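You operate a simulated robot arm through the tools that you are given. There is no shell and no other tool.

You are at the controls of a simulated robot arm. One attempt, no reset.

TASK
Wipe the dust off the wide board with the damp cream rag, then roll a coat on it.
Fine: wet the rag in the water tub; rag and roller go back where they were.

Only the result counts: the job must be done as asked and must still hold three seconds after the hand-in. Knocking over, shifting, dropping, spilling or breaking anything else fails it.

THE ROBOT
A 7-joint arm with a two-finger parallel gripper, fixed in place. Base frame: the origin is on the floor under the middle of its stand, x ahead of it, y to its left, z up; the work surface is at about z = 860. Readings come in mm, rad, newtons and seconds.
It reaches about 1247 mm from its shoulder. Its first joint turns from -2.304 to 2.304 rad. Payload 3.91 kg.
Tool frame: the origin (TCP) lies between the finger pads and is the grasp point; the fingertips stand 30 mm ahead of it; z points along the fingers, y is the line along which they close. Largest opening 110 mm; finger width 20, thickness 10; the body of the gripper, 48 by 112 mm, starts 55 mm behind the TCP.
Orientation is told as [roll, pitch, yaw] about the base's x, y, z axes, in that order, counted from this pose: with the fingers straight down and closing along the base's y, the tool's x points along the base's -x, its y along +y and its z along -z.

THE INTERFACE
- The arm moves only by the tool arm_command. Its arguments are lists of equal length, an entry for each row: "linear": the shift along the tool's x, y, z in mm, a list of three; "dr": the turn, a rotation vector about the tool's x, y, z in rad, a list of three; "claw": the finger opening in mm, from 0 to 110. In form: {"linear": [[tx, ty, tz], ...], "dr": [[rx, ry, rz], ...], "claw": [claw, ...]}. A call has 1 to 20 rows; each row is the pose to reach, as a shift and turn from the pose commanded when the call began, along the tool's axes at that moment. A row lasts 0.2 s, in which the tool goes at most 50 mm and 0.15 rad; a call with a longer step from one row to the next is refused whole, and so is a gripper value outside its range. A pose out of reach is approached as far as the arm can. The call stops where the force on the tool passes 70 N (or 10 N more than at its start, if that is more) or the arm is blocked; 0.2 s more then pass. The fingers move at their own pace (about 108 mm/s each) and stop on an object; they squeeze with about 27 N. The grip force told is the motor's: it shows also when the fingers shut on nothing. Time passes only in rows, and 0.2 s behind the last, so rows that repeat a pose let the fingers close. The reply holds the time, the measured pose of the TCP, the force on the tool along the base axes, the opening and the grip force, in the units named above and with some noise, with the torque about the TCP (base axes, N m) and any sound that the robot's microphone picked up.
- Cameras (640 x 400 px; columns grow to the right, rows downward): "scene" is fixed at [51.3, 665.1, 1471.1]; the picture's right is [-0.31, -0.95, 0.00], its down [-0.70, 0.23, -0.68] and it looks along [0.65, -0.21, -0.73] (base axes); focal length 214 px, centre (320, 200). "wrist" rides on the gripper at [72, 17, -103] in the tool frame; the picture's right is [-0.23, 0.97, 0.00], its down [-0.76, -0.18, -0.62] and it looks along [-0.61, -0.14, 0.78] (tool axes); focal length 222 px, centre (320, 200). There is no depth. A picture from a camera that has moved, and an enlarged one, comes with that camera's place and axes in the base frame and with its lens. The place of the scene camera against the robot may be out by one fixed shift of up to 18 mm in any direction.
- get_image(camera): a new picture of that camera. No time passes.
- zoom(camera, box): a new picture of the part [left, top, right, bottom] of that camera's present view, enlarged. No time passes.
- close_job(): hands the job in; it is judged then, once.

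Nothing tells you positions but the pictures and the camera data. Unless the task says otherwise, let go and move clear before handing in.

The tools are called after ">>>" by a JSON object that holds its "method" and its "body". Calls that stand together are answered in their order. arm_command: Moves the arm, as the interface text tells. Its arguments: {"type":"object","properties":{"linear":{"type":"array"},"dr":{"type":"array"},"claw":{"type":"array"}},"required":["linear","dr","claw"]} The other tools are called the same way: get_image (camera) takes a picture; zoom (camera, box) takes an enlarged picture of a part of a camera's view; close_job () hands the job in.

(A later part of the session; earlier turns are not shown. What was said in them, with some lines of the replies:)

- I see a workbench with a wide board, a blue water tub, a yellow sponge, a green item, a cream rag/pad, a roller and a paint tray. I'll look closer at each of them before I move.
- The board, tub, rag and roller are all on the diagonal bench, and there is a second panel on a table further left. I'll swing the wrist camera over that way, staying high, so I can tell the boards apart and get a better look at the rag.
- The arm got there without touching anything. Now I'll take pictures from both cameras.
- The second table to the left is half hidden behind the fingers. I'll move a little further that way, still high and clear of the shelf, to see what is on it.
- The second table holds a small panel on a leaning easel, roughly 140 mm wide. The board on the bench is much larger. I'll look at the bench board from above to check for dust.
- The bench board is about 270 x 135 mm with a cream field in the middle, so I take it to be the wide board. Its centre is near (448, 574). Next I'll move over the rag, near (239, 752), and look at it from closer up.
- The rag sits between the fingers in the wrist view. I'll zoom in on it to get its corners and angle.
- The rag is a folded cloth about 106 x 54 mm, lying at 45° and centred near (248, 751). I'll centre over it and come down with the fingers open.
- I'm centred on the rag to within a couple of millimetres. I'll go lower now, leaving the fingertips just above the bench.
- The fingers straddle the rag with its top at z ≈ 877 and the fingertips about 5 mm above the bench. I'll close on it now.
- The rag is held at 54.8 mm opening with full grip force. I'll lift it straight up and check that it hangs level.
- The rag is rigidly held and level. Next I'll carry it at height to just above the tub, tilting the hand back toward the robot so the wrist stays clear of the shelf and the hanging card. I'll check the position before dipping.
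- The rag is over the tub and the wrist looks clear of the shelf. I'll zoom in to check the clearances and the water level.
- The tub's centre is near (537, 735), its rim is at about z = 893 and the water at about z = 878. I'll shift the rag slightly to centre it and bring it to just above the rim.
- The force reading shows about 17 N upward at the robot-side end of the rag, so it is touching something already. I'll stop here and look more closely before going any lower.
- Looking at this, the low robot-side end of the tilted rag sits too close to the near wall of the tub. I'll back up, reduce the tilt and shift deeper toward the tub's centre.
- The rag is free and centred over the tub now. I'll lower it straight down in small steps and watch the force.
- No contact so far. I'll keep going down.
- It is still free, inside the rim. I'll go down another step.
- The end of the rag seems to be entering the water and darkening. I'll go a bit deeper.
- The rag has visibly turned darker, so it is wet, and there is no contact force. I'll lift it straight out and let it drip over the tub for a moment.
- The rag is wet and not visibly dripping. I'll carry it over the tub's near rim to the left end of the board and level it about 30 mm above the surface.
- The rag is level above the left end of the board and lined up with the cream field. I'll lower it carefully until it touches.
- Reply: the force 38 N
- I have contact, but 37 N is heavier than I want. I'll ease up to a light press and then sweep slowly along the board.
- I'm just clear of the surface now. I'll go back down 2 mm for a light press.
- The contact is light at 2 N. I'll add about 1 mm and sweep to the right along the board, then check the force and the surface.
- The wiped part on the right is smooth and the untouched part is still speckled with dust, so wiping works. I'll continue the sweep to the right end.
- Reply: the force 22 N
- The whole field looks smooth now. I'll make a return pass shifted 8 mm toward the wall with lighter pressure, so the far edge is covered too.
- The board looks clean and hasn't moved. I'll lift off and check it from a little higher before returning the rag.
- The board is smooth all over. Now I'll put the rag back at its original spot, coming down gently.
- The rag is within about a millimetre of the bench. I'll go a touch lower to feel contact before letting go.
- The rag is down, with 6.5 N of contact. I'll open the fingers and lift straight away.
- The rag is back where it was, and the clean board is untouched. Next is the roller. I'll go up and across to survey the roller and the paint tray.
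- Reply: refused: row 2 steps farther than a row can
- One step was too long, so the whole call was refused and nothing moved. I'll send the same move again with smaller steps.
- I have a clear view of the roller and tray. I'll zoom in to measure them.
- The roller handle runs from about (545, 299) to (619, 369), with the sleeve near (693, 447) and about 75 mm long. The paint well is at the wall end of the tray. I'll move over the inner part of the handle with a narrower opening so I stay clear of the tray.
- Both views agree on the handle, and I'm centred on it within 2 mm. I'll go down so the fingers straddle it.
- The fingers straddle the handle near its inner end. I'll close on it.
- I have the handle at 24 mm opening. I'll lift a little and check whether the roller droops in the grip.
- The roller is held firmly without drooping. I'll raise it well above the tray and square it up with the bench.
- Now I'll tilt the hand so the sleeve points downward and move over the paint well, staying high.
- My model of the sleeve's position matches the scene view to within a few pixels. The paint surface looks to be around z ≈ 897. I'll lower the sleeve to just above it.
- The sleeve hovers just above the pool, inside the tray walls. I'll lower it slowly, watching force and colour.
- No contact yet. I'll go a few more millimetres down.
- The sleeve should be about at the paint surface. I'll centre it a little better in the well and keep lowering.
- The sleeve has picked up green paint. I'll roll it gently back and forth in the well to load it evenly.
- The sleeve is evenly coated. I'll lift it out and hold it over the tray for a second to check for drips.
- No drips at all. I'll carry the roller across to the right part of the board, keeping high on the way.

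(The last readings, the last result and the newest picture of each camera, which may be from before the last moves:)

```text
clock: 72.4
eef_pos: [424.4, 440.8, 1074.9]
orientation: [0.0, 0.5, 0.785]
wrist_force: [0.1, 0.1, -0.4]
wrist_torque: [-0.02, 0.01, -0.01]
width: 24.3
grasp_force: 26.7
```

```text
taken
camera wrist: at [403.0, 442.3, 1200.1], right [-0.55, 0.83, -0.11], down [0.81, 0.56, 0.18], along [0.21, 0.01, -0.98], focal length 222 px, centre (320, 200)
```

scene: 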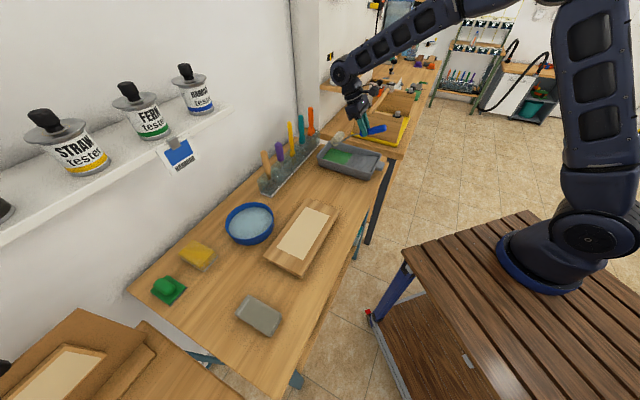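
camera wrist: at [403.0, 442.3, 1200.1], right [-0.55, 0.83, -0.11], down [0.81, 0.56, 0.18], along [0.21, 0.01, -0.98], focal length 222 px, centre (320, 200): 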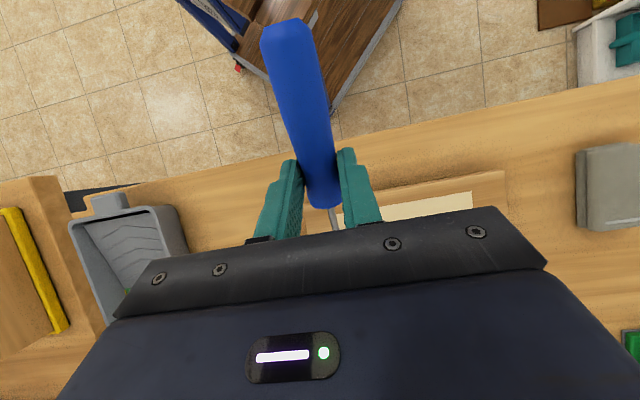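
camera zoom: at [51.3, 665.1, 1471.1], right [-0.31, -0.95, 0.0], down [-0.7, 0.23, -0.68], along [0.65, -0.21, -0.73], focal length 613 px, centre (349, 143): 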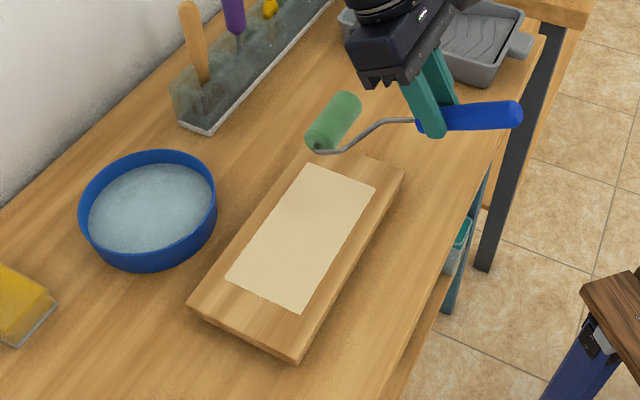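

The sleeve is above the right part of the field, as predicted. I'll lower it to just above the board, then creep down until I feel contact.

>>> {"method": "arm_command", "body": {"linear": [[-12, 0, 22], [-22, 0, 40], [-29, 0, 53], [-32.6, 0, 59.7], [-32.6, 0, 59.7]], "dr": [[0, 0, 0], [0, 0, 0], [0, 0, 0], [0, 0, 0], [0, 0, 0]], "claw": [5, 5, 5, 5, 5]}}

>>> {"method": "arm_command", "body": {"linear": [[-1, 0, 1.8], [-1.9, 0, 3.5], [-2.9, 0, 5.3], [-2.9, 0, 5.3]], "dr": [[0, 0, 0], [0, 0, 0], [0, 0, 0], [0, 0, 0]], "claw": [5, 5, 5, 5]}}

>>> {"method": "zoom", "body": {"camera": "scene", "box": [270, 170, 350, 240]}}

```text
clock: 73.6
eef_pos: [426.6, 440.7, 1006.6]
orientation: [0.001, 0.5, 0.784]
wrist_force: [-0.1, -0.2, -1.5]
wrist_torque: [-0.04, -0.02, -0.01]
width: 24.1
grasp_force: 26.8
```

```text
clock: 74.6
eef_pos: [426.1, 440.9, 1000.8]
orientation: [0.0, 0.501, 0.784]
wrist_force: [0.1, 0.3, -0.2]
wrist_torque: [-0.02, 0.0, 0.0]
width: 24.1
grasp_force: 26.6
```

```text
5.71 times, centred on (310, 205) of scene
camera zoom: at [51.3, 665.1, 1471.1], right [-0.31, -0.95, 0.0], down [-0.7, 0.23, -0.68], along [0.65, -0.21, -0.73], focal length 1226 px, centre (377, 171)
```

zoom: 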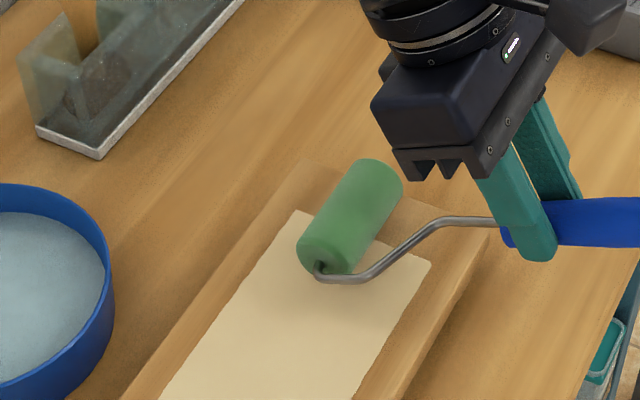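

>>> {"method": "arm_command", "body": {"linear": [[-1, 0, 1.8], [-1.9, 0, 3.5], [-2.4, 0, 4.4], [-2.4, 0, 4.4]], "dr": [[0, 0, 0], [0, 0, 0], [0, 0, 0], [0, 0, 0]], "claw": [5, 5, 5, 5]}}

>>> {"method": "arm_command", "body": {"linear": [[-0.5, 0, 0.9], [-1, 0, 1.8], [-1, 0, 1.8]], "dr": [[0, 0, 0], [0, 0, 0], [0, 0, 0]], "claw": [5, 5, 5]}}

>>> {"method": "zoom", "body": {"camera": "scene", "box": [270, 170, 350, 240]}}

```text
clock: 75.6
eef_pos: [425.3, 441.0, 995.9]
orientation: [0.0, 0.501, 0.785]
wrist_force: [-0.6, 0.2, -1.0]
wrist_torque: [0.01, 0.02, 0.02]
width: 24.4
grasp_force: 27.3
```

```text
clock: 76.4
eef_pos: [426.3, 439.6, 993.9]
orientation: [0.001, 0.501, 0.785]
wrist_force: [-0.3, 0.9, -0.7]
wrist_torque: [-0.02, 0.03, -0.01]
width: 24.1
grasp_force: 27.3
```

```text
5.71 times, centred on (310, 205) of scene
camera zoom: at [51.3, 665.1, 1471.1], right [-0.31, -0.95, 0.0], down [-0.7, 0.23, -0.68], along [0.65, -0.21, -0.73], focal length 1226 px, centre (377, 171)
```

zoom: 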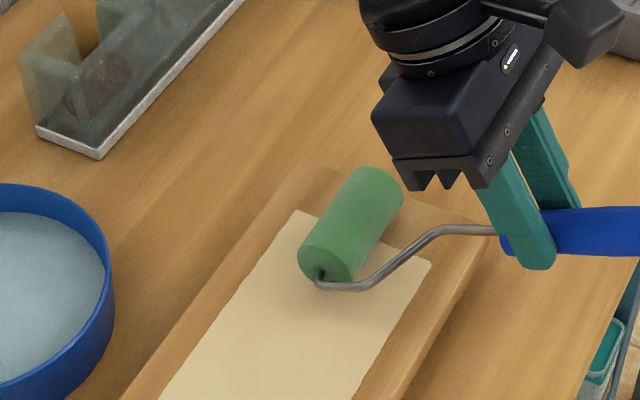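

>>> {"method": "arm_command", "body": {"linear": [[-0.5, 0, 0.9], [-1, 0, 1.8], [-1, 0, 1.8]], "dr": [[0, 0, 0], [0, 0, 0], [0, 0, 0]], "claw": [5, 5, 5]}}

>>> {"method": "arm_command", "body": {"linear": [[-0.5, 0, 0.9], [-1, 0, 1.8], [-1, 0, 1.8]], "dr": [[0, 0, 0], [0, 0, 0], [0, 0, 0]], "claw": [5, 5, 5]}}

>>> {"method": "zoom", "body": {"camera": "scene", "box": [270, 170, 350, 240]}}

```text
clock: 77.2
eef_pos: [426.2, 440.8, 990.6]
orientation: [-0.001, 0.501, 0.784]
wrist_force: [0.0, -0.3, -0.9]
wrist_torque: [0.03, -0.01, 0.03]
width: 24.2
grasp_force: 27.0
```

```text
clock: 78.0
eef_pos: [427.2, 441.0, 989.1]
orientation: [-0.001, 0.5, 0.786]
wrist_force: [-0.8, -0.3, -0.5]
wrist_torque: [0.02, 0.01, 0.0]
width: 23.6
grasp_force: 27.0
```

```text
5.71 times, centred on (310, 205) of scene
camera zoom: at [51.3, 665.1, 1471.1], right [-0.31, -0.95, 0.0], down [-0.7, 0.23, -0.68], along [0.65, -0.21, -0.73], focal length 1226 px, centre (377, 171)
```

zoom: 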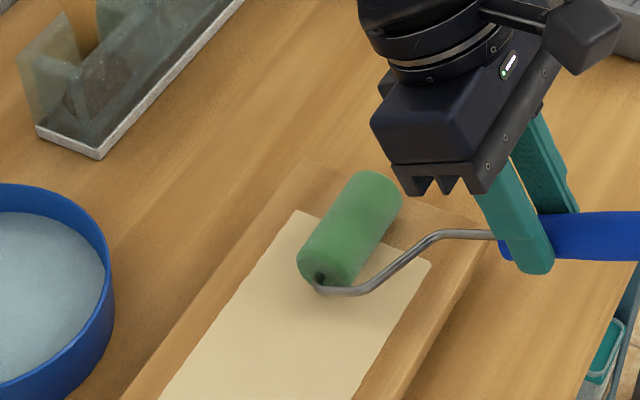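

>>> {"method": "arm_command", "body": {"linear": [[-0.5, 0, 0.9], [-1, 0, 1.8], [-1, 0, 1.8]], "dr": [[0, 0, 0], [0, 0, 0], [0, 0, 0]], "claw": [5, 5, 5]}}

>>> {"method": "arm_command", "body": {"linear": [[-0.5, 0, 0.9], [-1, 0, 1.8], [-1, 0, 1.8]], "dr": [[0, 0, 0], [0, 0, 0], [0, 0, 0]], "claw": [5, 5, 5]}}

>>> {"method": "zoom", "body": {"camera": "scene", "box": [270, 170, 350, 240]}}

```text
clock: 78.8
eef_pos: [425.4, 441.3, 987.0]
orientation: [0.001, 0.501, 0.786]
wrist_force: [1.3, -0.3, 5.3]
wrist_torque: [0.55, -0.54, -0.05]
width: 24.1
grasp_force: 27.2
```

```text
clock: 79.6
eef_pos: [424.9, 441.2, 985.4]
orientation: [0.0, 0.503, 0.786]
wrist_force: [0.1, 0.6, 4.4]
wrist_torque: [0.45, -0.43, 0.0]
width: 24.1
grasp_force: 26.6
```

```text
5.71 times, centred on (310, 205) of scene
camera zoom: at [51.3, 665.1, 1471.1], right [-0.31, -0.95, 0.0], down [-0.7, 0.23, -0.68], along [0.65, -0.21, -0.73], focal length 1226 px, centre (377, 171)
```

zoom: 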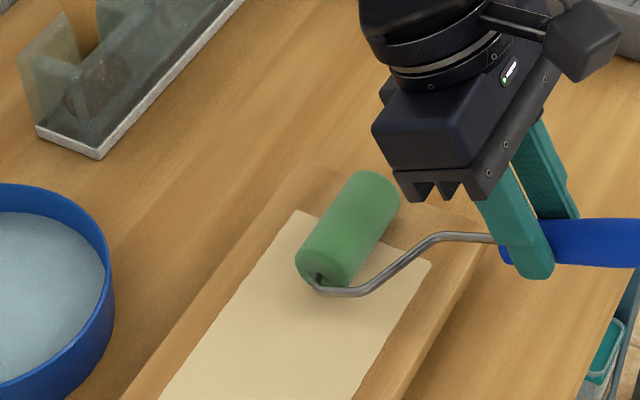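

Contact is light at about 4.5 N, with the sleeve on the board. Now I'll roll the first strip back and forth across the field.

>>> {"method": "arm_command", "body": {"linear": [[8.8, 0, 4.8], [17.6, 0, 9.6], [26.3, 0, 14.4], [35.1, 0, 19.2], [43.9, 0, 24.0], [49.1, 0, 26.8], [40.4, 0, 22.0], [31.6, 0, 17.2], [21.1, 0, 11.5], [10.5, 0, 5.7], [0, 0, 0], [-10.5, 0, -5.7], [-21.1, 0, -11.5], [-31.6, 0, -17.2], [-40.4, 0, -22.0], [-45.6, 0, -24.9], [-45.6, 0, -24.9]], "dr": [[0, 0, 0], [0, 0, 0], [0, 0, 0], [0, 0, 0], [0, 0, 0], [0, 0, 0], [0, 0, 0], [0, 0, 0], [0, 0, 0], [0, 0, 0], [0, 0, 0], [0, 0, 0], [0, 0, 0], [0, 0, 0], [0, 0, 0], [0, 0, 0], [0, 0, 0]], "claw": [5, 5, 5, 5, 5, 5, 5, 5, 5, 5, 5, 5, 5, 5, 5, 5, 5]}}

>>> {"method": "zoom", "body": {"camera": "scene", "box": [250, 170, 350, 280]}}

```text
clock: 83.2
eef_pos: [462.5, 476.5, 985.2]
orientation: [0.002, 0.501, 0.786]
wrist_force: [-0.3, -0.2, -0.8]
wrist_torque: [-0.01, 0.01, 0.0]
width: 24.1
grasp_force: 27.2
```

```text
3.64 times, centred on (300, 225) of scene
camera zoom: at [51.3, 665.1, 1471.1], right [-0.31, -0.95, 0.0], down [-0.7, 0.23, -0.68], along [0.65, -0.21, -0.73], focal length 780 px, centre (393, 109)
```

zoom: 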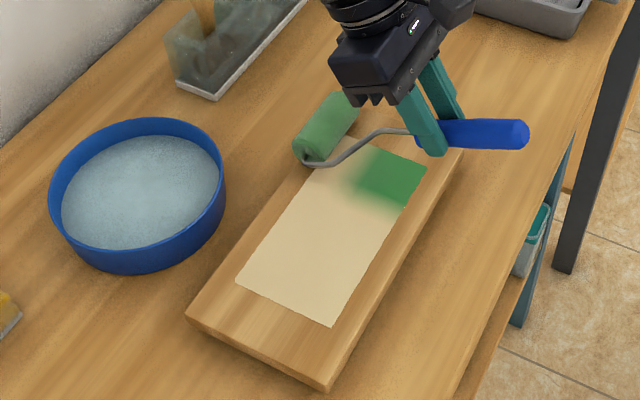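

The near half of the strip is painted, but the sleeve lost contact on the far half. I'll ease down here until it touches again, then roll back.

>>> {"method": "arm_command", "body": {"linear": [[2.0, 0, 2.9], [1.0, 0, 4.6], [1.0, 0, 4.6]], "dr": [[0, 0, 0], [0, 0, 0], [0, 0, 0]], "claw": [5, 5, 5]}}

```text
clock: 84.0
eef_pos: [460.9, 475.7, 982.3]
orientation: [0.0, 0.502, 0.786]
wrist_force: [-0.1, 0.9, 6.0]
wrist_torque: [0.56, -0.48, 0.04]
width: 24.2
grasp_force: 27.0
```

I have contact again at 6 N. I'll roll back toward the middle at this height.

>>> {"method": "arm_command", "body": {"linear": [[7, 0, 3.8], [14, 0, 7.7], [21.1, 0, 11.5], [28.1, 0, 15.3], [35.1, 0, 19.2], [42.1, 0, 23.0], [49.1, 0, 26.8], [56.2, 0, 30.7], [56.2, 0, 30.7]], "dr": [[0, 0, 0], [0, 0, 0], [0, 0, 0], [0, 0, 0], [0, 0, 0], [0, 0, 0], [0, 0, 0], [0, 0, 0], [0, 0, 0]], "claw": [5, 5, 5, 5, 5, 5, 5, 5, 5]}}

>>> {"method": "zoom", "body": {"camera": "scene", "box": [250, 170, 350, 280]}}

```text
clock: 86.0
eef_pos: [415.3, 430.1, 981.3]
orientation: [-0.001, 0.502, 0.787]
wrist_force: [1.0, 0.8, -1.0]
wrist_torque: [-0.01, -0.02, -0.01]
width: 24.1
grasp_force: 27.1
```

```text
3.64 times, centred on (300, 225) of scene
camera zoom: at [51.3, 665.1, 1471.1], right [-0.31, -0.95, 0.0], down [-0.7, 0.23, -0.68], along [0.65, -0.21, -0.73], focal length 780 px, centre (393, 109)
```

zoom: 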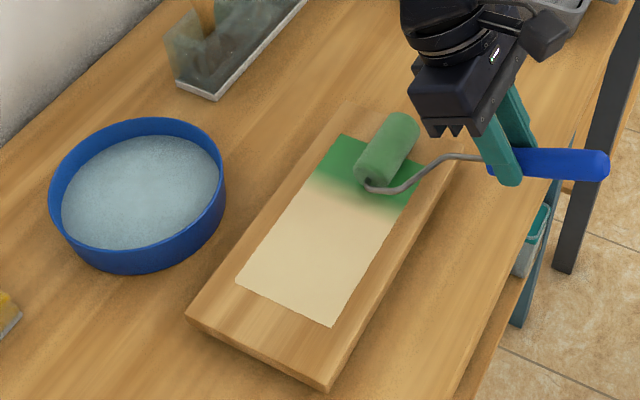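

The whole first strip is green now. The sleeve creeps slightly in the grip under load, so I'll use a lighter touch and follow it down. Next is the second strip, about 46 mm to the left.

>>> {"method": "arm_command", "body": {"linear": [[3.8, 0, -7], [-2, 23, -10], [-7.6, 46, -13.2], [-10, 46, -8.8], [-11.4, 46, -6.2], [-11.4, 46, -6.2]], "dr": [[0, 0, 0], [0, 0, 0], [0, 0, 0], [0, 0, 0], [0, 0, 0], [0, 0, 0]], "claw": [5, 5, 5, 5, 5, 5]}}

>>> {"method": "arm_command", "body": {"linear": [[-0.5, 0, 0.9], [-1, 0, 1.8], [-1, 0, 1.8]], "dr": [[0, 0, 0], [0, 0, 0], [0, 0, 0]], "claw": [5, 5, 5]}}

```text
clock: 87.4
eef_pos: [392.2, 471.3, 982.2]
orientation: [-0.001, 0.5, 0.785]
wrist_force: [0.4, 0.0, -0.9]
wrist_torque: [0.0, -0.01, 0.04]
width: 23.8
grasp_force: 27.4
```

```text
clock: 88.2
eef_pos: [391.1, 471.9, 981.6]
orientation: [0.0, 0.502, 0.786]
wrist_force: [-0.6, 0.3, 5.6]
wrist_torque: [0.58, -0.55, -0.05]
width: 23.9
grasp_force: 27.8
```

>>> {"method": "arm_command", "body": {"linear": [[7.8, 0, 4.6], [15.6, 0, 9.1], [23.3, 0, 13.6], [31.1, 0, 18.2], [38.9, 0, 22.7], [45.7, 0, 26.8], [37.7, 0, 22.8], [28.7, 0, 18.2], [19.9, 0, 13.7], [11, 0, 9.2], [2, 0, 4.6], [-6.9, 0, 0.1], [-15.8, 0, -4.5], [-24.7, 0, -9], [-33.7, 0, -13.4], [-42.6, 0, -18], [-48.8, 0, -21.2], [-48.8, 0, -21.2]], "dr": [[0, 0, 0], [0, 0, 0], [0, 0, 0], [0, 0, 0], [0, 0, 0], [0, 0, 0], [0, 0, 0], [0, 0, 0], [0, 0, 0], [0, 0, 0], [0, 0, 0], [0, 0, 0], [0, 0, 0], [0, 0, 0], [0, 0, 0], [0, 0, 0], [0, 0, 0], [0, 0, 0]], "claw": [5, 5, 5, 5, 5, 5, 5, 5, 5, 5, 5, 5, 5, 5, 5, 5, 5, 5]}}

>>> {"method": "zoom", "body": {"camera": "scene", "box": [250, 170, 350, 280]}}

```text
clock: 92.0
eef_pos: [427.7, 509.6, 973.1]
orientation: [-0.001, 0.502, 0.785]
wrist_force: [-0.7, 0.7, 4.1]
wrist_torque: [0.34, -0.35, 0.01]
width: 24.1
grasp_force: 27.1
```

```text
3.64 times, centred on (300, 225) of scene
camera zoom: at [51.3, 665.1, 1471.1], right [-0.31, -0.95, 0.0], down [-0.7, 0.23, -0.68], along [0.65, -0.21, -0.73], focal length 780 px, centre (393, 109)
```

zoom: 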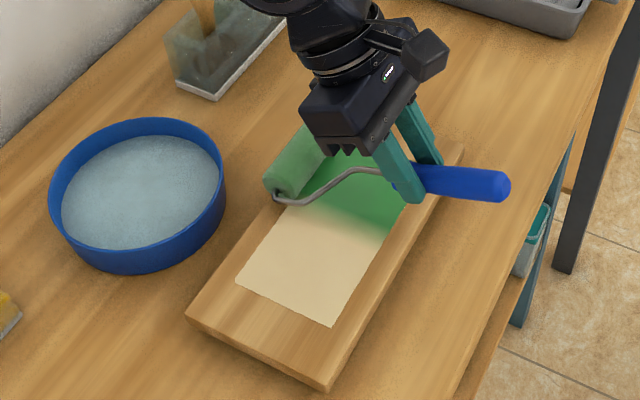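

The second strip is down and overlaps the first. On to the third strip.

>>> {"method": "arm_command", "body": {"linear": [[3.8, 0, -7], [6, 23, -6], [8.2, 46, -4.6], [6.4, 46, -1.2], [4.9, 46, 1.5], [4.9, 46, 1.5]], "dr": [[0, 0, 0], [0, 0, 0], [0, 0, 0], [0, 0, 0], [0, 0, 0], [0, 0, 0]], "claw": [5, 5, 5, 5, 5, 5]}}

>>> {"method": "arm_command", "body": {"linear": [[-0.3, 0, 0.5], [-0.5, 0, 0.9], [-0.5, 0, 0.9]], "dr": [[0, 0, 0], [0, 0, 0], [0, 0, 0]], "claw": [5, 5, 5]}}

>>> {"method": "zoom", "body": {"camera": "scene", "box": [250, 170, 350, 280]}}

```text
clock: 93.4
eef_pos: [392.9, 537.5, 976.9]
orientation: [-0.001, 0.503, 0.786]
wrist_force: [0.3, 0.1, -0.8]
wrist_torque: [0.02, -0.01, 0.02]
width: 24.1
grasp_force: 27.1
```

```text
clock: 94.2
eef_pos: [392.2, 538.4, 975.4]
orientation: [-0.001, 0.503, 0.785]
wrist_force: [0.3, 0.1, -0.7]
wrist_torque: [-0.01, -0.02, 0.03]
width: 24.2
grasp_force: 26.3
```

```text
3.64 times, centred on (300, 225) of scene
camera zoom: at [51.3, 665.1, 1471.1], right [-0.31, -0.95, 0.0], down [-0.7, 0.23, -0.68], along [0.65, -0.21, -0.73], focal length 780 px, centre (393, 109)
```

zoom: 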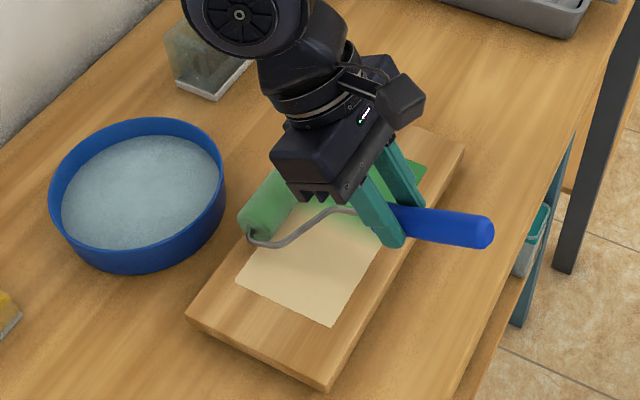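

>>> {"method": "arm_command", "body": {"linear": [[-0.5, 0, 0.9], [-0.9, 0, 1.7], [-0.9, 0, 1.7]], "dr": [[0, 0, 0], [0, 0, 0], [0, 0, 0]], "claw": [5, 5, 5]}}

```text
clock: 95.0
eef_pos: [393.8, 536.3, 974.2]
orientation: [0.001, 0.502, 0.785]
wrist_force: [-0.2, -0.3, 6.6]
wrist_torque: [0.51, -0.49, -0.08]
width: 24.1
grasp_force: 27.5
```

Good contact. I'll roll the third strip toward the robot side.

>>> {"method": "arm_command", "body": {"linear": [[-3.6, 0, -1.7], [-7.2, 0, -3.6], [1.5, 0, 1.5], [10.1, 0, 6.5], [18.7, 0, 11.6], [27.4, 0, 16.6], [36.0, 0, 21.7], [44.6, 0, 26.8], [53.3, 0, 31.8], [61.9, 0, 36.9], [70.5, 0, 41.9], [79.2, 0, 47.0], [85.2, 0, 50.5], [85.2, 0, 50.5]], "dr": [[0, 0, 0], [0, 0, 0], [0, 0, 0], [0, 0, 0], [0, 0, 0], [0, 0, 0], [0, 0, 0], [0, 0, 0], [0, 0, 0], [0, 0, 0], [0, 0, 0], [0, 0, 0], [0, 0, 0], [0, 0, 0]], "claw": [5, 5, 5, 5, 5, 5, 5, 5, 5, 5, 5, 5, 5, 5]}}

>>> {"method": "zoom", "body": {"camera": "scene", "box": [250, 170, 350, 280]}}

```text
clock: 98.0
eef_pos: [323.4, 469.3, 969.5]
orientation: [0.001, 0.501, 0.785]
wrist_force: [-0.9, -0.6, 4.4]
wrist_torque: [0.4, -0.39, -0.04]
width: 24.3
grasp_force: 26.9
```

```text
3.64 times, centred on (300, 225) of scene
camera zoom: at [51.3, 665.1, 1471.1], right [-0.31, -0.95, 0.0], down [-0.7, 0.23, -0.68], along [0.65, -0.21, -0.73], focal length 780 px, centre (393, 109)
```

zoom: 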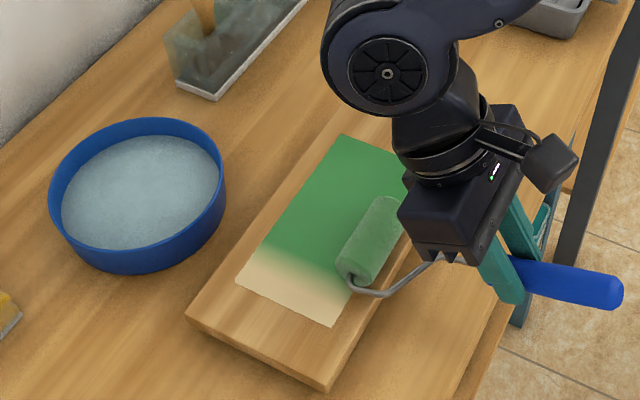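

The third strip is done, and only the left end of the field is still bare. I'll move over for the fourth strip.

>>> {"method": "arm_command", "body": {"linear": [[3.8, 0, -7], [3.8, 23, -7], [3.8, 46, -7], [2, 46, -3.5], [0.5, 46, -0.9], [0.5, 46, -0.9]], "dr": [[0, 0, 0], [0, 0, 0], [0, 0, 0], [0, 0, 0], [0, 0, 0], [0, 0, 0]], "claw": [5, 5, 5, 5, 5, 5]}}

>>> {"method": "arm_command", "body": {"linear": [[-0.5, 0, 0.9], [-0.7, 0, 1.3], [-0.7, 0, 1.3]], "dr": [[0, 0, 0], [0, 0, 0], [0, 0, 0]], "claw": [5, 5, 5]}}

```text
clock: 99.4
eef_pos: [290.6, 500.4, 970.8]
orientation: [-0.001, 0.502, 0.785]
wrist_force: [0.6, 0.9, -1.5]
wrist_torque: [0.02, 0.03, 0.02]
width: 24.2
grasp_force: 26.8
```

```text
clock: 100.2
eef_pos: [291.3, 499.1, 968.8]
orientation: [0.0, 0.501, 0.785]
wrist_force: [0.5, -0.2, -0.9]
wrist_torque: [0.08, -0.06, 0.0]
width: 24.1
grasp_force: 28.1
```

>>> {"method": "arm_command", "body": {"linear": [[-0.4, 0, 0.7], [3.0, 0, 2.8], [-5.9, 0, -1.8], [-14.8, 0, -6.3], [-23.7, 0, -10.8], [-32.7, 0, -15.3], [-41.6, 0, -19.8], [-50.4, 0, -24.3], [-59.4, 0, -28.9], [-68.3, 0, -33.4], [-77.3, 0, -38], [-86.1, 0, -42.5], [-93.3, 0, -46.1], [-93.3, 0, -46.1]], "dr": [[0, 0, 0], [0, 0, 0], [0, 0, 0], [0, 0, 0], [0, 0, 0], [0, 0, 0], [0, 0, 0], [0, 0, 0], [0, 0, 0], [0, 0, 0], [0, 0, 0], [0, 0, 0], [0, 0, 0], [0, 0, 0]], "claw": [5, 5, 5, 5, 5, 5, 5, 5, 5, 5, 5, 5, 5, 5]}}

>>> {"method": "zoom", "body": {"camera": "scene", "box": [250, 170, 350, 280]}}

```text
clock: 103.2
eef_pos: [363.8, 573.3, 965.1]
orientation: [0.0, 0.5, 0.787]
wrist_force: [-0.6, -0.6, 2.2]
wrist_torque: [0.37, -0.35, -0.01]
width: 24.0
grasp_force: 26.7
```

```text
3.64 times, centred on (300, 225) of scene
camera zoom: at [51.3, 665.1, 1471.1], right [-0.31, -0.95, 0.0], down [-0.7, 0.23, -0.68], along [0.65, -0.21, -0.73], focal length 780 px, centre (393, 109)
```

zoom: 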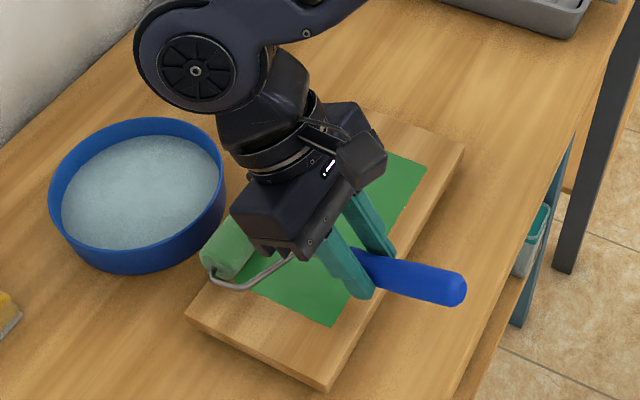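

The field looks fully covered. I'll lift the roller well clear and move off to the side to inspect the coat.

>>> {"method": "arm_command", "body": {"linear": [[4.8, 0, -8.8], [14.4, 0, -26.3], [28.7, 0, -52.7], [43, 0, -79], [57.5, 0, -105.3], [56, -46, -106], [55, -92, -107], [54, -139, -107.5], [53, -186, -108], [52, -232, -108.5], [51, -279, -109], [49.6, -325, -109.6], [49.6, -325, -109.6]], "dr": [[0, 0, 0], [0, 0, 0], [0, 0, 0], [0, 0, 0], [0, 0, 0], [0, 0, 0], [0, 0, 0], [0, 0, 0], [0, 0, 0], [0, 0, 0], [0, 0, 0], [0, 0, 0], [0, 0, 0]], "claw": [5, 5, 5, 5, 5, 5, 5, 5, 5, 5, 5, 5, 5]}}

>>> {"method": "zoom", "body": {"camera": "scene", "box": [240, 170, 360, 290]}}

>>> {"method": "get_image", "body": {"camera": "scene"}}

```text
clock: 106.0
eef_pos: [600.7, 347.5, 1083.3]
orientation: [0.0, 0.5, 0.786]
wrist_force: [-0.8, -0.1, -0.9]
wrist_torque: [0.02, -0.03, 0.0]
width: 24.0
grasp_force: 27.1
```

```text
3.33 times, centred on (300, 230) of scene
camera zoom: at [51.3, 665.1, 1471.1], right [-0.31, -0.95, 0.0], down [-0.7, 0.23, -0.68], along [0.65, -0.21, -0.73], focal length 715 px, centre (387, 100)
```

zoom: 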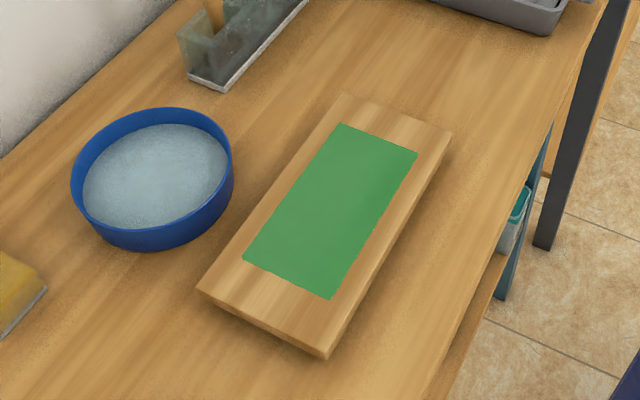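

```text
taken
```

scene: 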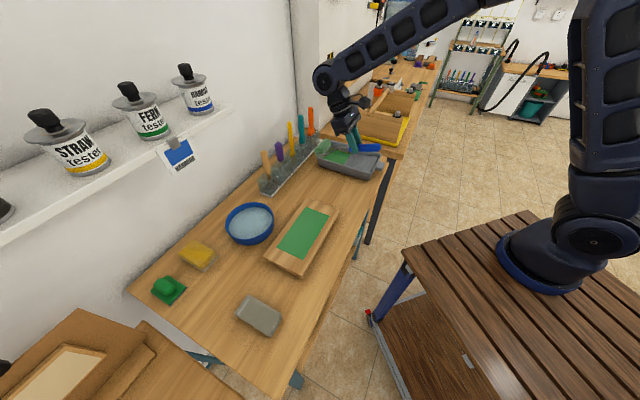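

>>> {"method": "zoom", "body": {"camera": "scene", "box": [265, 195, 345, 265]}}

>>> {"method": "zoom", "body": {"camera": "scene", "box": [300, 90, 420, 190]}}

>>> {"method": "get_image", "body": {"camera": "wrist"}}

```text
5.71 times, centred on (305, 230) of scene
camera zoom: at [51.3, 665.1, 1471.1], right [-0.31, -0.95, 0.0], down [-0.7, 0.23, -0.68], along [0.65, -0.21, -0.73], focal length 1226 px, centre (406, 29)
```

zoom: 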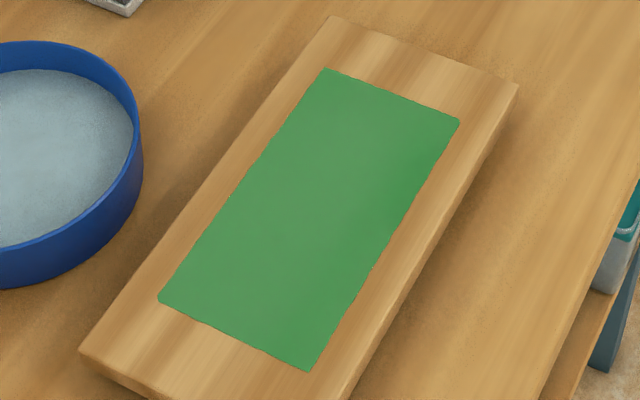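

```text
4.00 times, centred on (360, 140) of scene
camera zoom: at [51.3, 665.1, 1471.1], right [-0.31, -0.95, 0.0], down [-0.7, 0.23, -0.68], along [0.65, -0.21, -0.73], focal length 858 px, centre (160, 440)
```

zoom: 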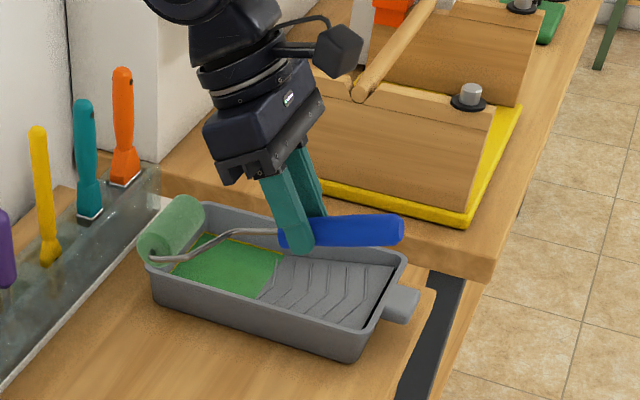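

```text
taken
camera wrist: at [578.3, 348.4, 1207.9], right [-0.55, 0.83, -0.11], down [0.81, 0.56, 0.18], along [0.21, 0.01, -0.98], focal length 222 px, centre (320, 200)
```

wrist: 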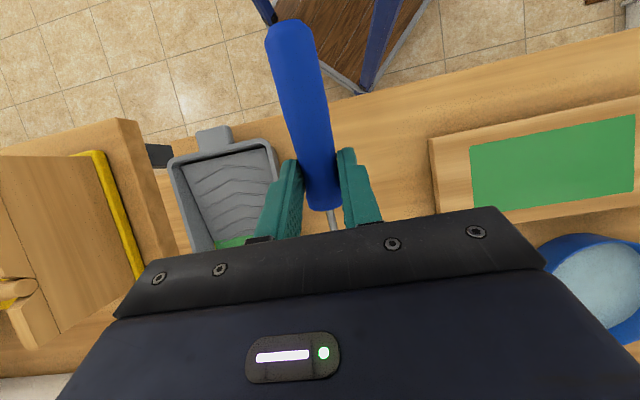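

The coat is an even green over the whole field. The handle has pivoted about 0.2 rad in the fingers, so I'll hold the hand at 0.2 rad tilt to lay the roller flat. I'll move above its original place and level it.

>>> {"method": "arm_command", "body": {"linear": [[-11, 0.3, 17.5], [-22, 0.6, 35], [-33, 0.9, 52.7], [-44.5, 1.2, 70.2], [-44.5, 1.2, 70.2]], "dr": [[0, -0.1, 0], [0, -0.2, 0], [0, -0.3, 0], [0, -0.3, 0], [0, -0.3, 0]], "claw": [5, 5, 5, 5, 5]}}

>>> {"method": "arm_command", "body": {"linear": [[0, 0, 0], [0, 0, 0], [0, 0, 0]], "dr": [[-0.004, 0, 0.019], [-0.0076, 0, 0.037], [-0.0076, 0, 0.037]], "claw": [5, 5, 5]}}

>>> {"method": "zoom", "body": {"camera": "scene", "box": [280, 120, 400, 220]}}

>>> {"method": "get_image", "body": {"camera": "wrist"}}

```text
clock: 107.2
eef_pos: [603.7, 355.2, 1001.1]
orientation: [-0.001, 0.201, 0.785]
wrist_force: [0.1, -0.5, -1.3]
wrist_torque: [0.0, 0.02, 0.01]
width: 24.0
grasp_force: 27.4
```

```text
clock: 108.0
eef_pos: [603.0, 354.8, 1002.0]
orientation: [0.0, 0.202, 0.749]
wrist_force: [0.1, 0.2, -1.5]
wrist_torque: [-0.03, 0.01, 0.0]
width: 24.1
grasp_force: 26.6
```

```text
4.00 times, centred on (340, 170) of scene
camera zoom: at [51.3, 665.1, 1471.1], right [-0.31, -0.95, 0.0], down [-0.7, 0.23, -0.68], along [0.65, -0.21, -0.73], focal length 858 px, centre (240, 320)
```

zoom: 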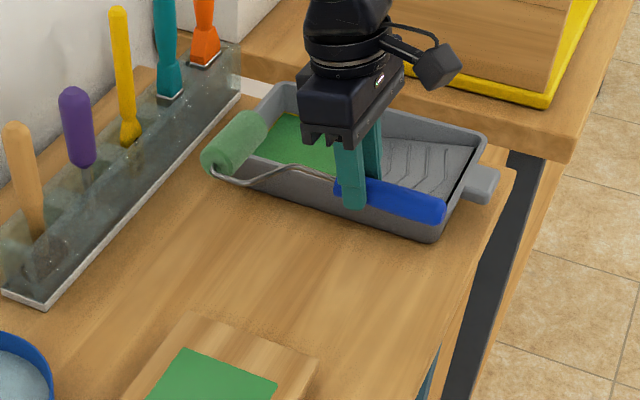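

```text
taken
camera wrist: at [554.2, 332.1, 1117.2], right [-0.5, 0.87, -0.05], down [0.76, 0.46, 0.46], along [0.42, 0.19, -0.89], focal length 222 px, centre (320, 200)
```

wrist: 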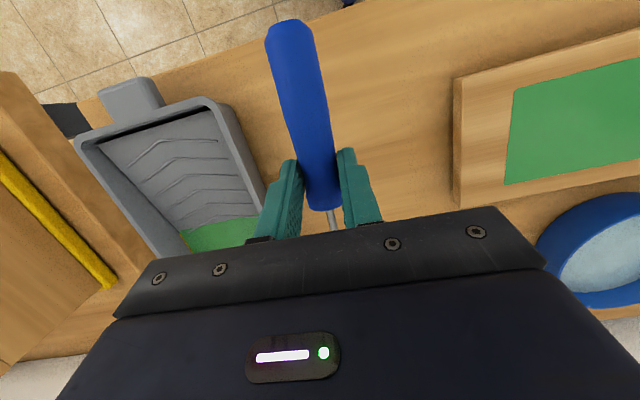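

The roller is close to level over its original spot. I'll lower it most of the way, then creep down to the bench.

>>> {"method": "arm_command", "body": {"linear": [[-5, -1, 25], [-9, -2, 48], [-13.5, -2.3, 72], [-17.3, -2.3, 93.4], [-17.3, -2.3, 93.4]], "dr": [[0, 0, 0], [0, 0, 0], [0, 0, 0], [0, 0, 0], [0, 0, 0]], "claw": [5, 5, 5, 5, 5]}}

>>> {"method": "zoom", "body": {"camera": "scene", "box": [280, 120, 400, 220]}}

```text
clock: 109.2
eef_pos: [603.5, 351.5, 906.7]
orientation: [0.0, 0.201, 0.745]
wrist_force: [0.3, 0.7, 0.0]
wrist_torque: [0.0, -0.01, 0.04]
width: 24.1
grasp_force: 26.9
```

```text
4.00 times, centred on (340, 170) of scene
camera zoom: at [51.3, 665.1, 1471.1], right [-0.31, -0.95, 0.0], down [-0.7, 0.23, -0.68], along [0.65, -0.21, -0.73], focal length 858 px, centre (240, 320)
```

zoom: 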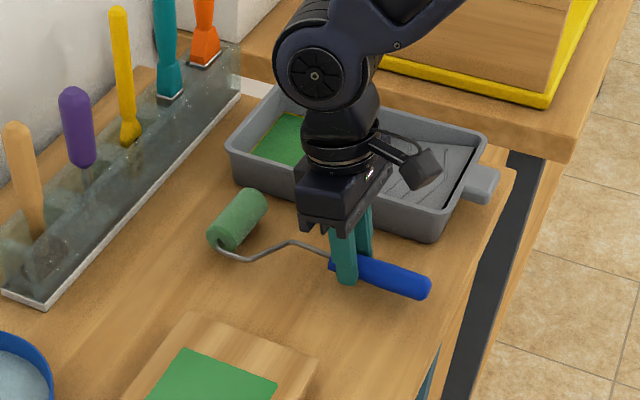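

>>> {"method": "arm_command", "body": {"linear": [[-0.5, 0, 2.5], [-1, 0, 4.9], [-1.2, 0, 5.9], [-1.2, 0, 5.9]], "dr": [[0, 0, 0], [0, 0, 0], [0, 0, 0], [0, 0, 0]], "claw": [5, 5, 5, 5]}}

>>> {"method": "arm_command", "body": {"linear": [[-0.2, 0, 1], [-0.4, 0, 2], [-0.4, 0, 2]], "dr": [[0, 0, 0], [0, 0, 0], [0, 0, 0]], "claw": [5, 5, 5]}}

```text
clock: 110.2
eef_pos: [604.8, 352.4, 901.3]
orientation: [0.002, 0.199, 0.745]
wrist_force: [-0.4, -0.2, -0.7]
wrist_torque: [0.01, -0.03, -0.03]
width: 24.2
grasp_force: 27.0
```

```text
clock: 111.0
eef_pos: [603.4, 352.4, 898.8]
orientation: [0.0, 0.202, 0.748]
wrist_force: [-0.2, 0.4, -0.6]
wrist_torque: [0.0, 0.01, 0.0]
width: 24.1
grasp_force: 27.1
```

>>> {"method": "arm_command", "body": {"linear": [[-0.2, 0, 1], [-0.4, 0, 2], [-0.4, 0, 2]], "dr": [[0, 0, 0], [0, 0, 0], [0, 0, 0]], "claw": [5, 5, 5]}}

>>> {"method": "zoom", "body": {"camera": "scene", "box": [310, 155, 390, 215]}}

```text
clock: 111.8
eef_pos: [604.1, 351.9, 897.1]
orientation: [-0.001, 0.202, 0.748]
wrist_force: [-0.7, -0.5, -1.3]
wrist_torque: [0.0, 0.0, 0.02]
width: 23.9
grasp_force: 27.2
```

```text
6.67 times, centred on (350, 185) of scene
camera zoom: at [51.3, 665.1, 1471.1], right [-0.31, -0.95, 0.0], down [-0.7, 0.23, -0.68], along [0.65, -0.21, -0.73], focal length 1430 px, centre (120, 300)
```

zoom: 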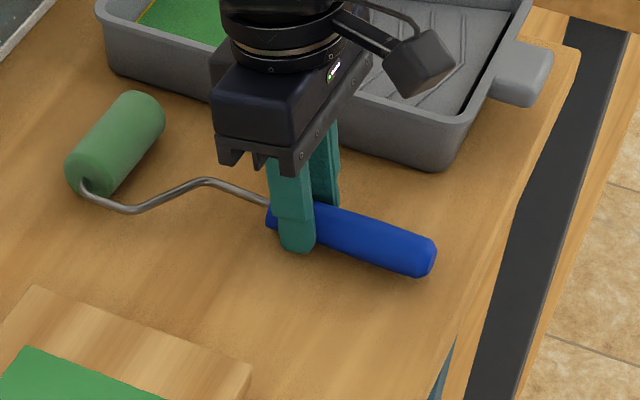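

>>> {"method": "arm_command", "body": {"linear": [[-0.2, 0, 1], [-0.3, 0, 1.5], [-0.3, 0, 1.5]], "dr": [[0, 0, 0], [0, 0, 0], [0, 0, 0]], "claw": [5, 5, 5]}}

>>> {"method": "arm_command", "body": {"linear": [[-0.15, 0, 0.7], [-0.25, 0, 1.3], [-0.25, 0, 1.3]], "dr": [[0, 0, 0], [0, 0, 0], [0, 0, 0]], "claw": [5, 5, 5]}}

```text
clock: 112.6
eef_pos: [604.9, 351.5, 896.1]
orientation: [0.002, 0.2, 0.747]
wrist_force: [-0.3, 0.1, 1.9]
wrist_torque: [0.27, -0.28, 0.04]
width: 24.0
grasp_force: 26.6
```

```text
clock: 113.4
eef_pos: [603.8, 352.5, 894.0]
orientation: [0.001, 0.201, 0.748]
wrist_force: [0.4, -1.4, 4.5]
wrist_torque: [0.52, -0.57, -0.06]
width: 24.1
grasp_force: 27.1
```

The sleeve is resting on the bench and the handle is within a millimetre of it. I'll open the fingers and back straight off.

>>> {"method": "arm_command", "body": {"linear": [[0, 0, 0], [0, 0, 0], [0, 0, 0], [0, 0, 0]], "dr": [[0, 0, 0], [0, 0, 0], [0, 0, 0], [0, 0, 0]], "claw": [35, 55, 60, 60]}}

>>> {"method": "zoom", "body": {"camera": "scene", "box": [310, 155, 390, 215]}}

>>> {"method": "get_image", "body": {"camera": "wrist"}}

```text
clock: 114.4
eef_pos: [603.6, 351.1, 892.3]
orientation: [-0.001, 0.201, 0.746]
wrist_force: [0.4, 0.2, 0.9]
wrist_torque: [0.0, 0.0, -0.03]
width: 60.2
grasp_force: 0.0
```

```text
6.67 times, centred on (350, 185) of scene
camera zoom: at [51.3, 665.1, 1471.1], right [-0.31, -0.95, 0.0], down [-0.7, 0.23, -0.68], along [0.65, -0.21, -0.73], focal length 1430 px, centre (120, 300)
```

zoom: 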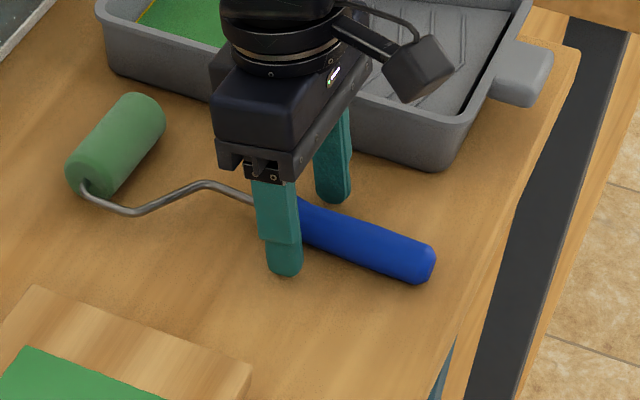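

```text
taken
camera wrist: at [554.8, 329.1, 1009.3], right [-0.5, 0.87, -0.05], down [0.76, 0.46, 0.46], along [0.42, 0.19, -0.89], focal length 222 px, centre (320, 200)
```

wrist: 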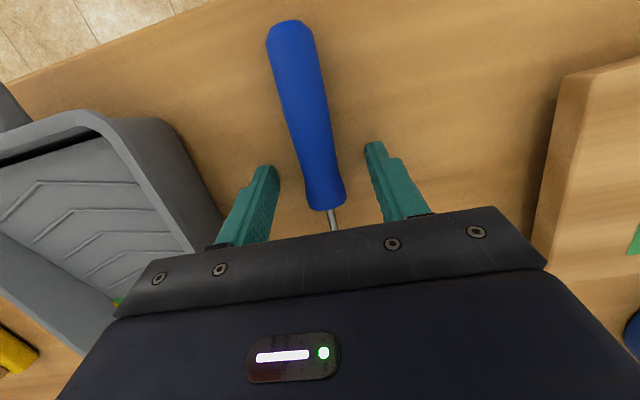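

Released, and the roller is lying still. I'll retract straight up and check everything.

>>> {"method": "arm_command", "body": {"linear": [[0, 0, -15], [0, 0, -45], [0, 0, -90], [0, 0, -135], [0, 0, -180], [0, 0, -220], [0, 0, -220]], "dr": [[0, 0, 0], [0, 0, 0], [0, 0, 0], [0, 0, 0], [0, 0, 0], [0, 0, 0], [0, 0, 0]], "claw": [60, 60, 60, 60, 60, 60, 60]}}

>>> {"method": "arm_command", "body": {"linear": [[20, 0, -10], [60, 0, -30], [100, 0, -50], [130, 0, -70], [130, 0, -70]], "dr": [[0, -0.05, 0], [0, -0.1, 0], [0, -0.15, 0], [0, -0.2, 0], [0, -0.2, 0]], "claw": [60, 60, 60, 60, 60]}}

>>> {"method": "get_image", "body": {"camera": "scene"}}

>>> {"method": "get_image", "body": {"camera": "wrist"}}

>>> {"method": "zoom", "body": {"camera": "scene", "box": [250, 120, 400, 220]}}

```text
clock: 116.0
eef_pos: [634.8, 383.5, 1109.3]
orientation: [0.0, 0.201, 0.748]
wrist_force: [0.1, -0.6, 0.0]
wrist_torque: [-0.03, 0.01, 0.0]
width: 60.0
grasp_force: 0.0
```

```text
clock: 117.2
eef_pos: [552.5, 304.0, 1204.2]
orientation: [0.001, 0.003, 0.747]
wrist_force: [-0.4, 0.0, -0.4]
wrist_torque: [-0.01, 0.01, -0.01]
width: 59.9
grasp_force: 0.1
```

```text
taken
```

scene: 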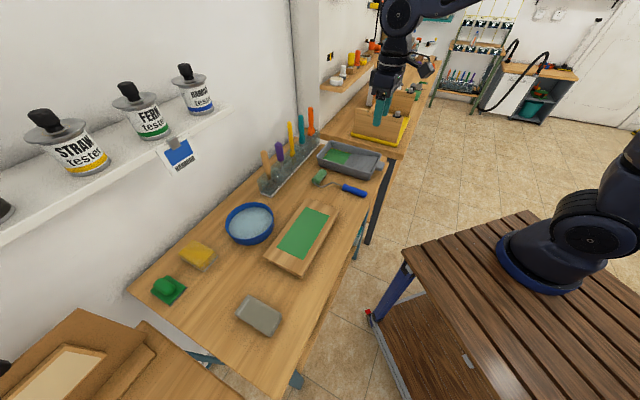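

```text
taken
camera wrist: at [487.3, 265.6, 1307.4], right [-0.5, 0.87, 0.0], down [0.68, 0.39, 0.62], along [0.54, 0.31, -0.78], focal length 222 px, centre (320, 200)
```

wrist: 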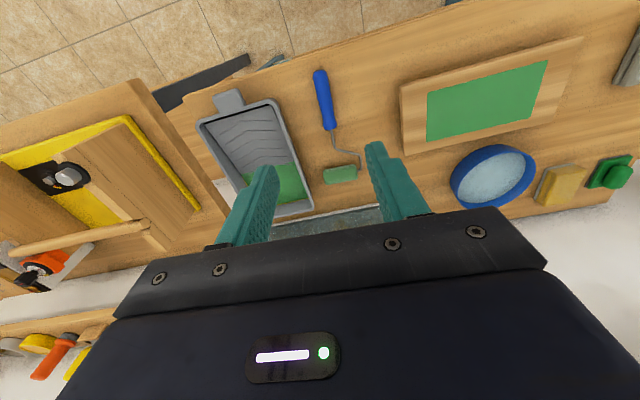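

```text
4.00 times, centred on (325, 170) of scene
camera zoom: at [51.3, 665.1, 1471.1], right [-0.31, -0.95, 0.0], down [-0.7, 0.23, -0.68], along [0.65, -0.21, -0.73], focal length 858 px, centre (300, 320)
```

zoom: 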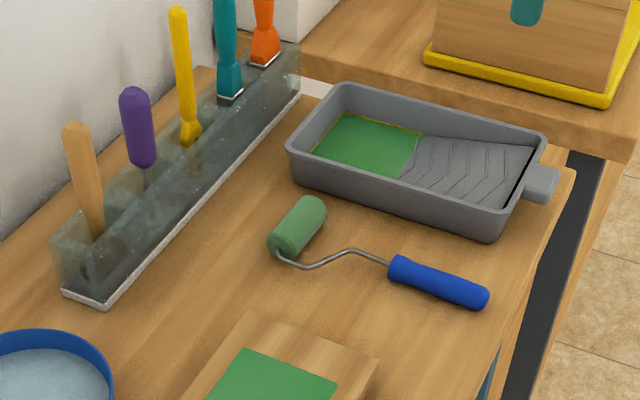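

The roller is within a few millimetres of where it started. I'll check the rag's place and the board's coat one last time, up close.

>>> {"method": "zoom", "body": {"camera": "scene", "box": [120, 220, 320, 345]}}

>>> {"method": "zoom", "body": {"camera": "wrist", "box": [390, 30, 600, 170]}}

>>> {"method": "zoom", "body": {"camera": "scene", "box": [265, 195, 345, 265]}}

```text
3.20 times, centred on (220, 282) of scene
camera zoom: at [51.3, 665.1, 1471.1], right [-0.31, -0.95, 0.0], down [-0.7, 0.23, -0.68], along [0.65, -0.21, -0.73], focal length 686 px, centre (640, -64)
```

zoom: 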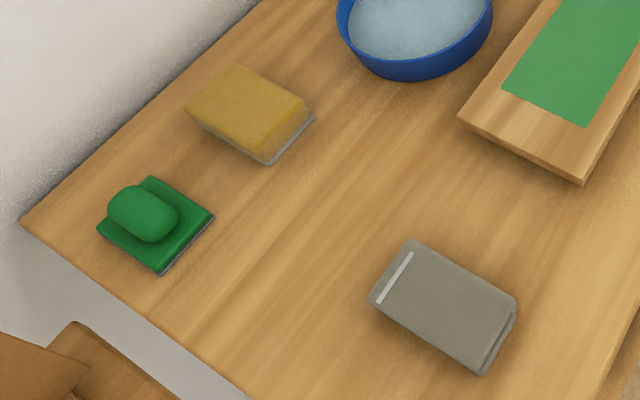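

```text
2.86 times, centred on (495, 100) of wrist
camera zoom: at [487.3, 265.6, 1307.4], right [-0.5, 0.87, 0.0], down [0.68, 0.39, 0.62], along [0.54, 0.31, -0.78], focal length 635 px, centre (-180, 486)
```

zoom: 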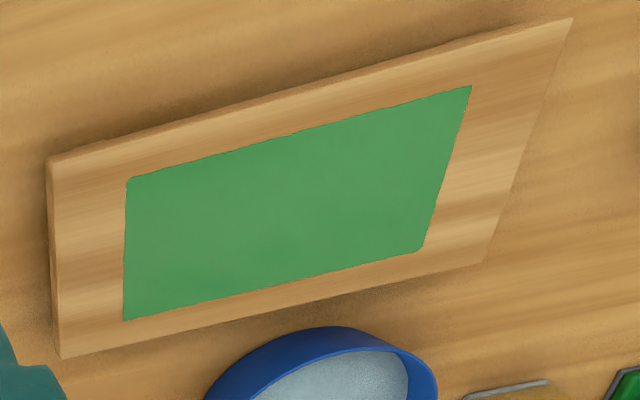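

```text
5.71 times, centred on (305, 230) of scene
camera zoom: at [51.3, 665.1, 1471.1], right [-0.31, -0.95, 0.0], down [-0.7, 0.23, -0.68], along [0.65, -0.21, -0.73], focal length 1226 px, centre (406, 29)
```

zoom: 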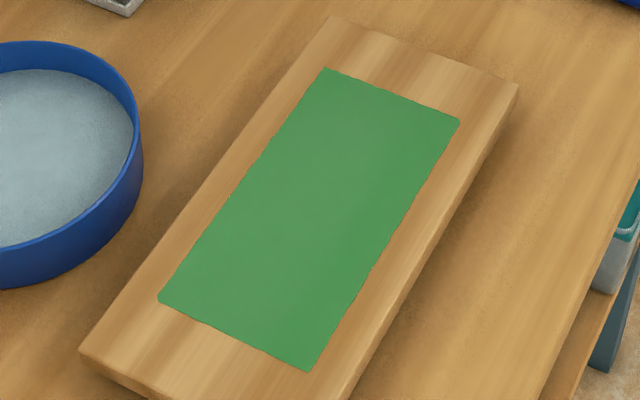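

The cream field on the wide board is wiped clean and evenly coated in green. The rag and roller are back within a few millimetres of where they started, nothing else has moved, and the gripper is empty and clear. I'm handing the job in.

>>> {"method": "close_job", "body": {}}

```text
The job is handed in.
```

I wiped the wide board with the damp rag and rolled a green coat over it, and the job is handed in. No result has come back from the hand-in yet.

- **Wiping:** I wet the cream rag in the water tub and wiped the cream field in two passes. No dust was visible afterwards. While lowering the rag I briefly touched the tub with about 17 N. The tub did not move and I saw no spill.
- **Coat:** I loaded the roller in the tray and covered the field in four overlapping strips. The green looks even, with no bare spots in the last close-ups. Only the cream field took paint; the wood border around it is unpainted.
- **Putting back:** The rag is about 2 mm from its starting place and the roller about 4 mm. The roller still has green paint on its sleeve and is lying on the bench.
- **Other objects:** Nothing else appears to have moved in the final pictures. The gripper is empty and clear of the bench.

There was also a small panel on the easel to the left. I took the larger board on the bench to be the wide one and left the easel panel alone.
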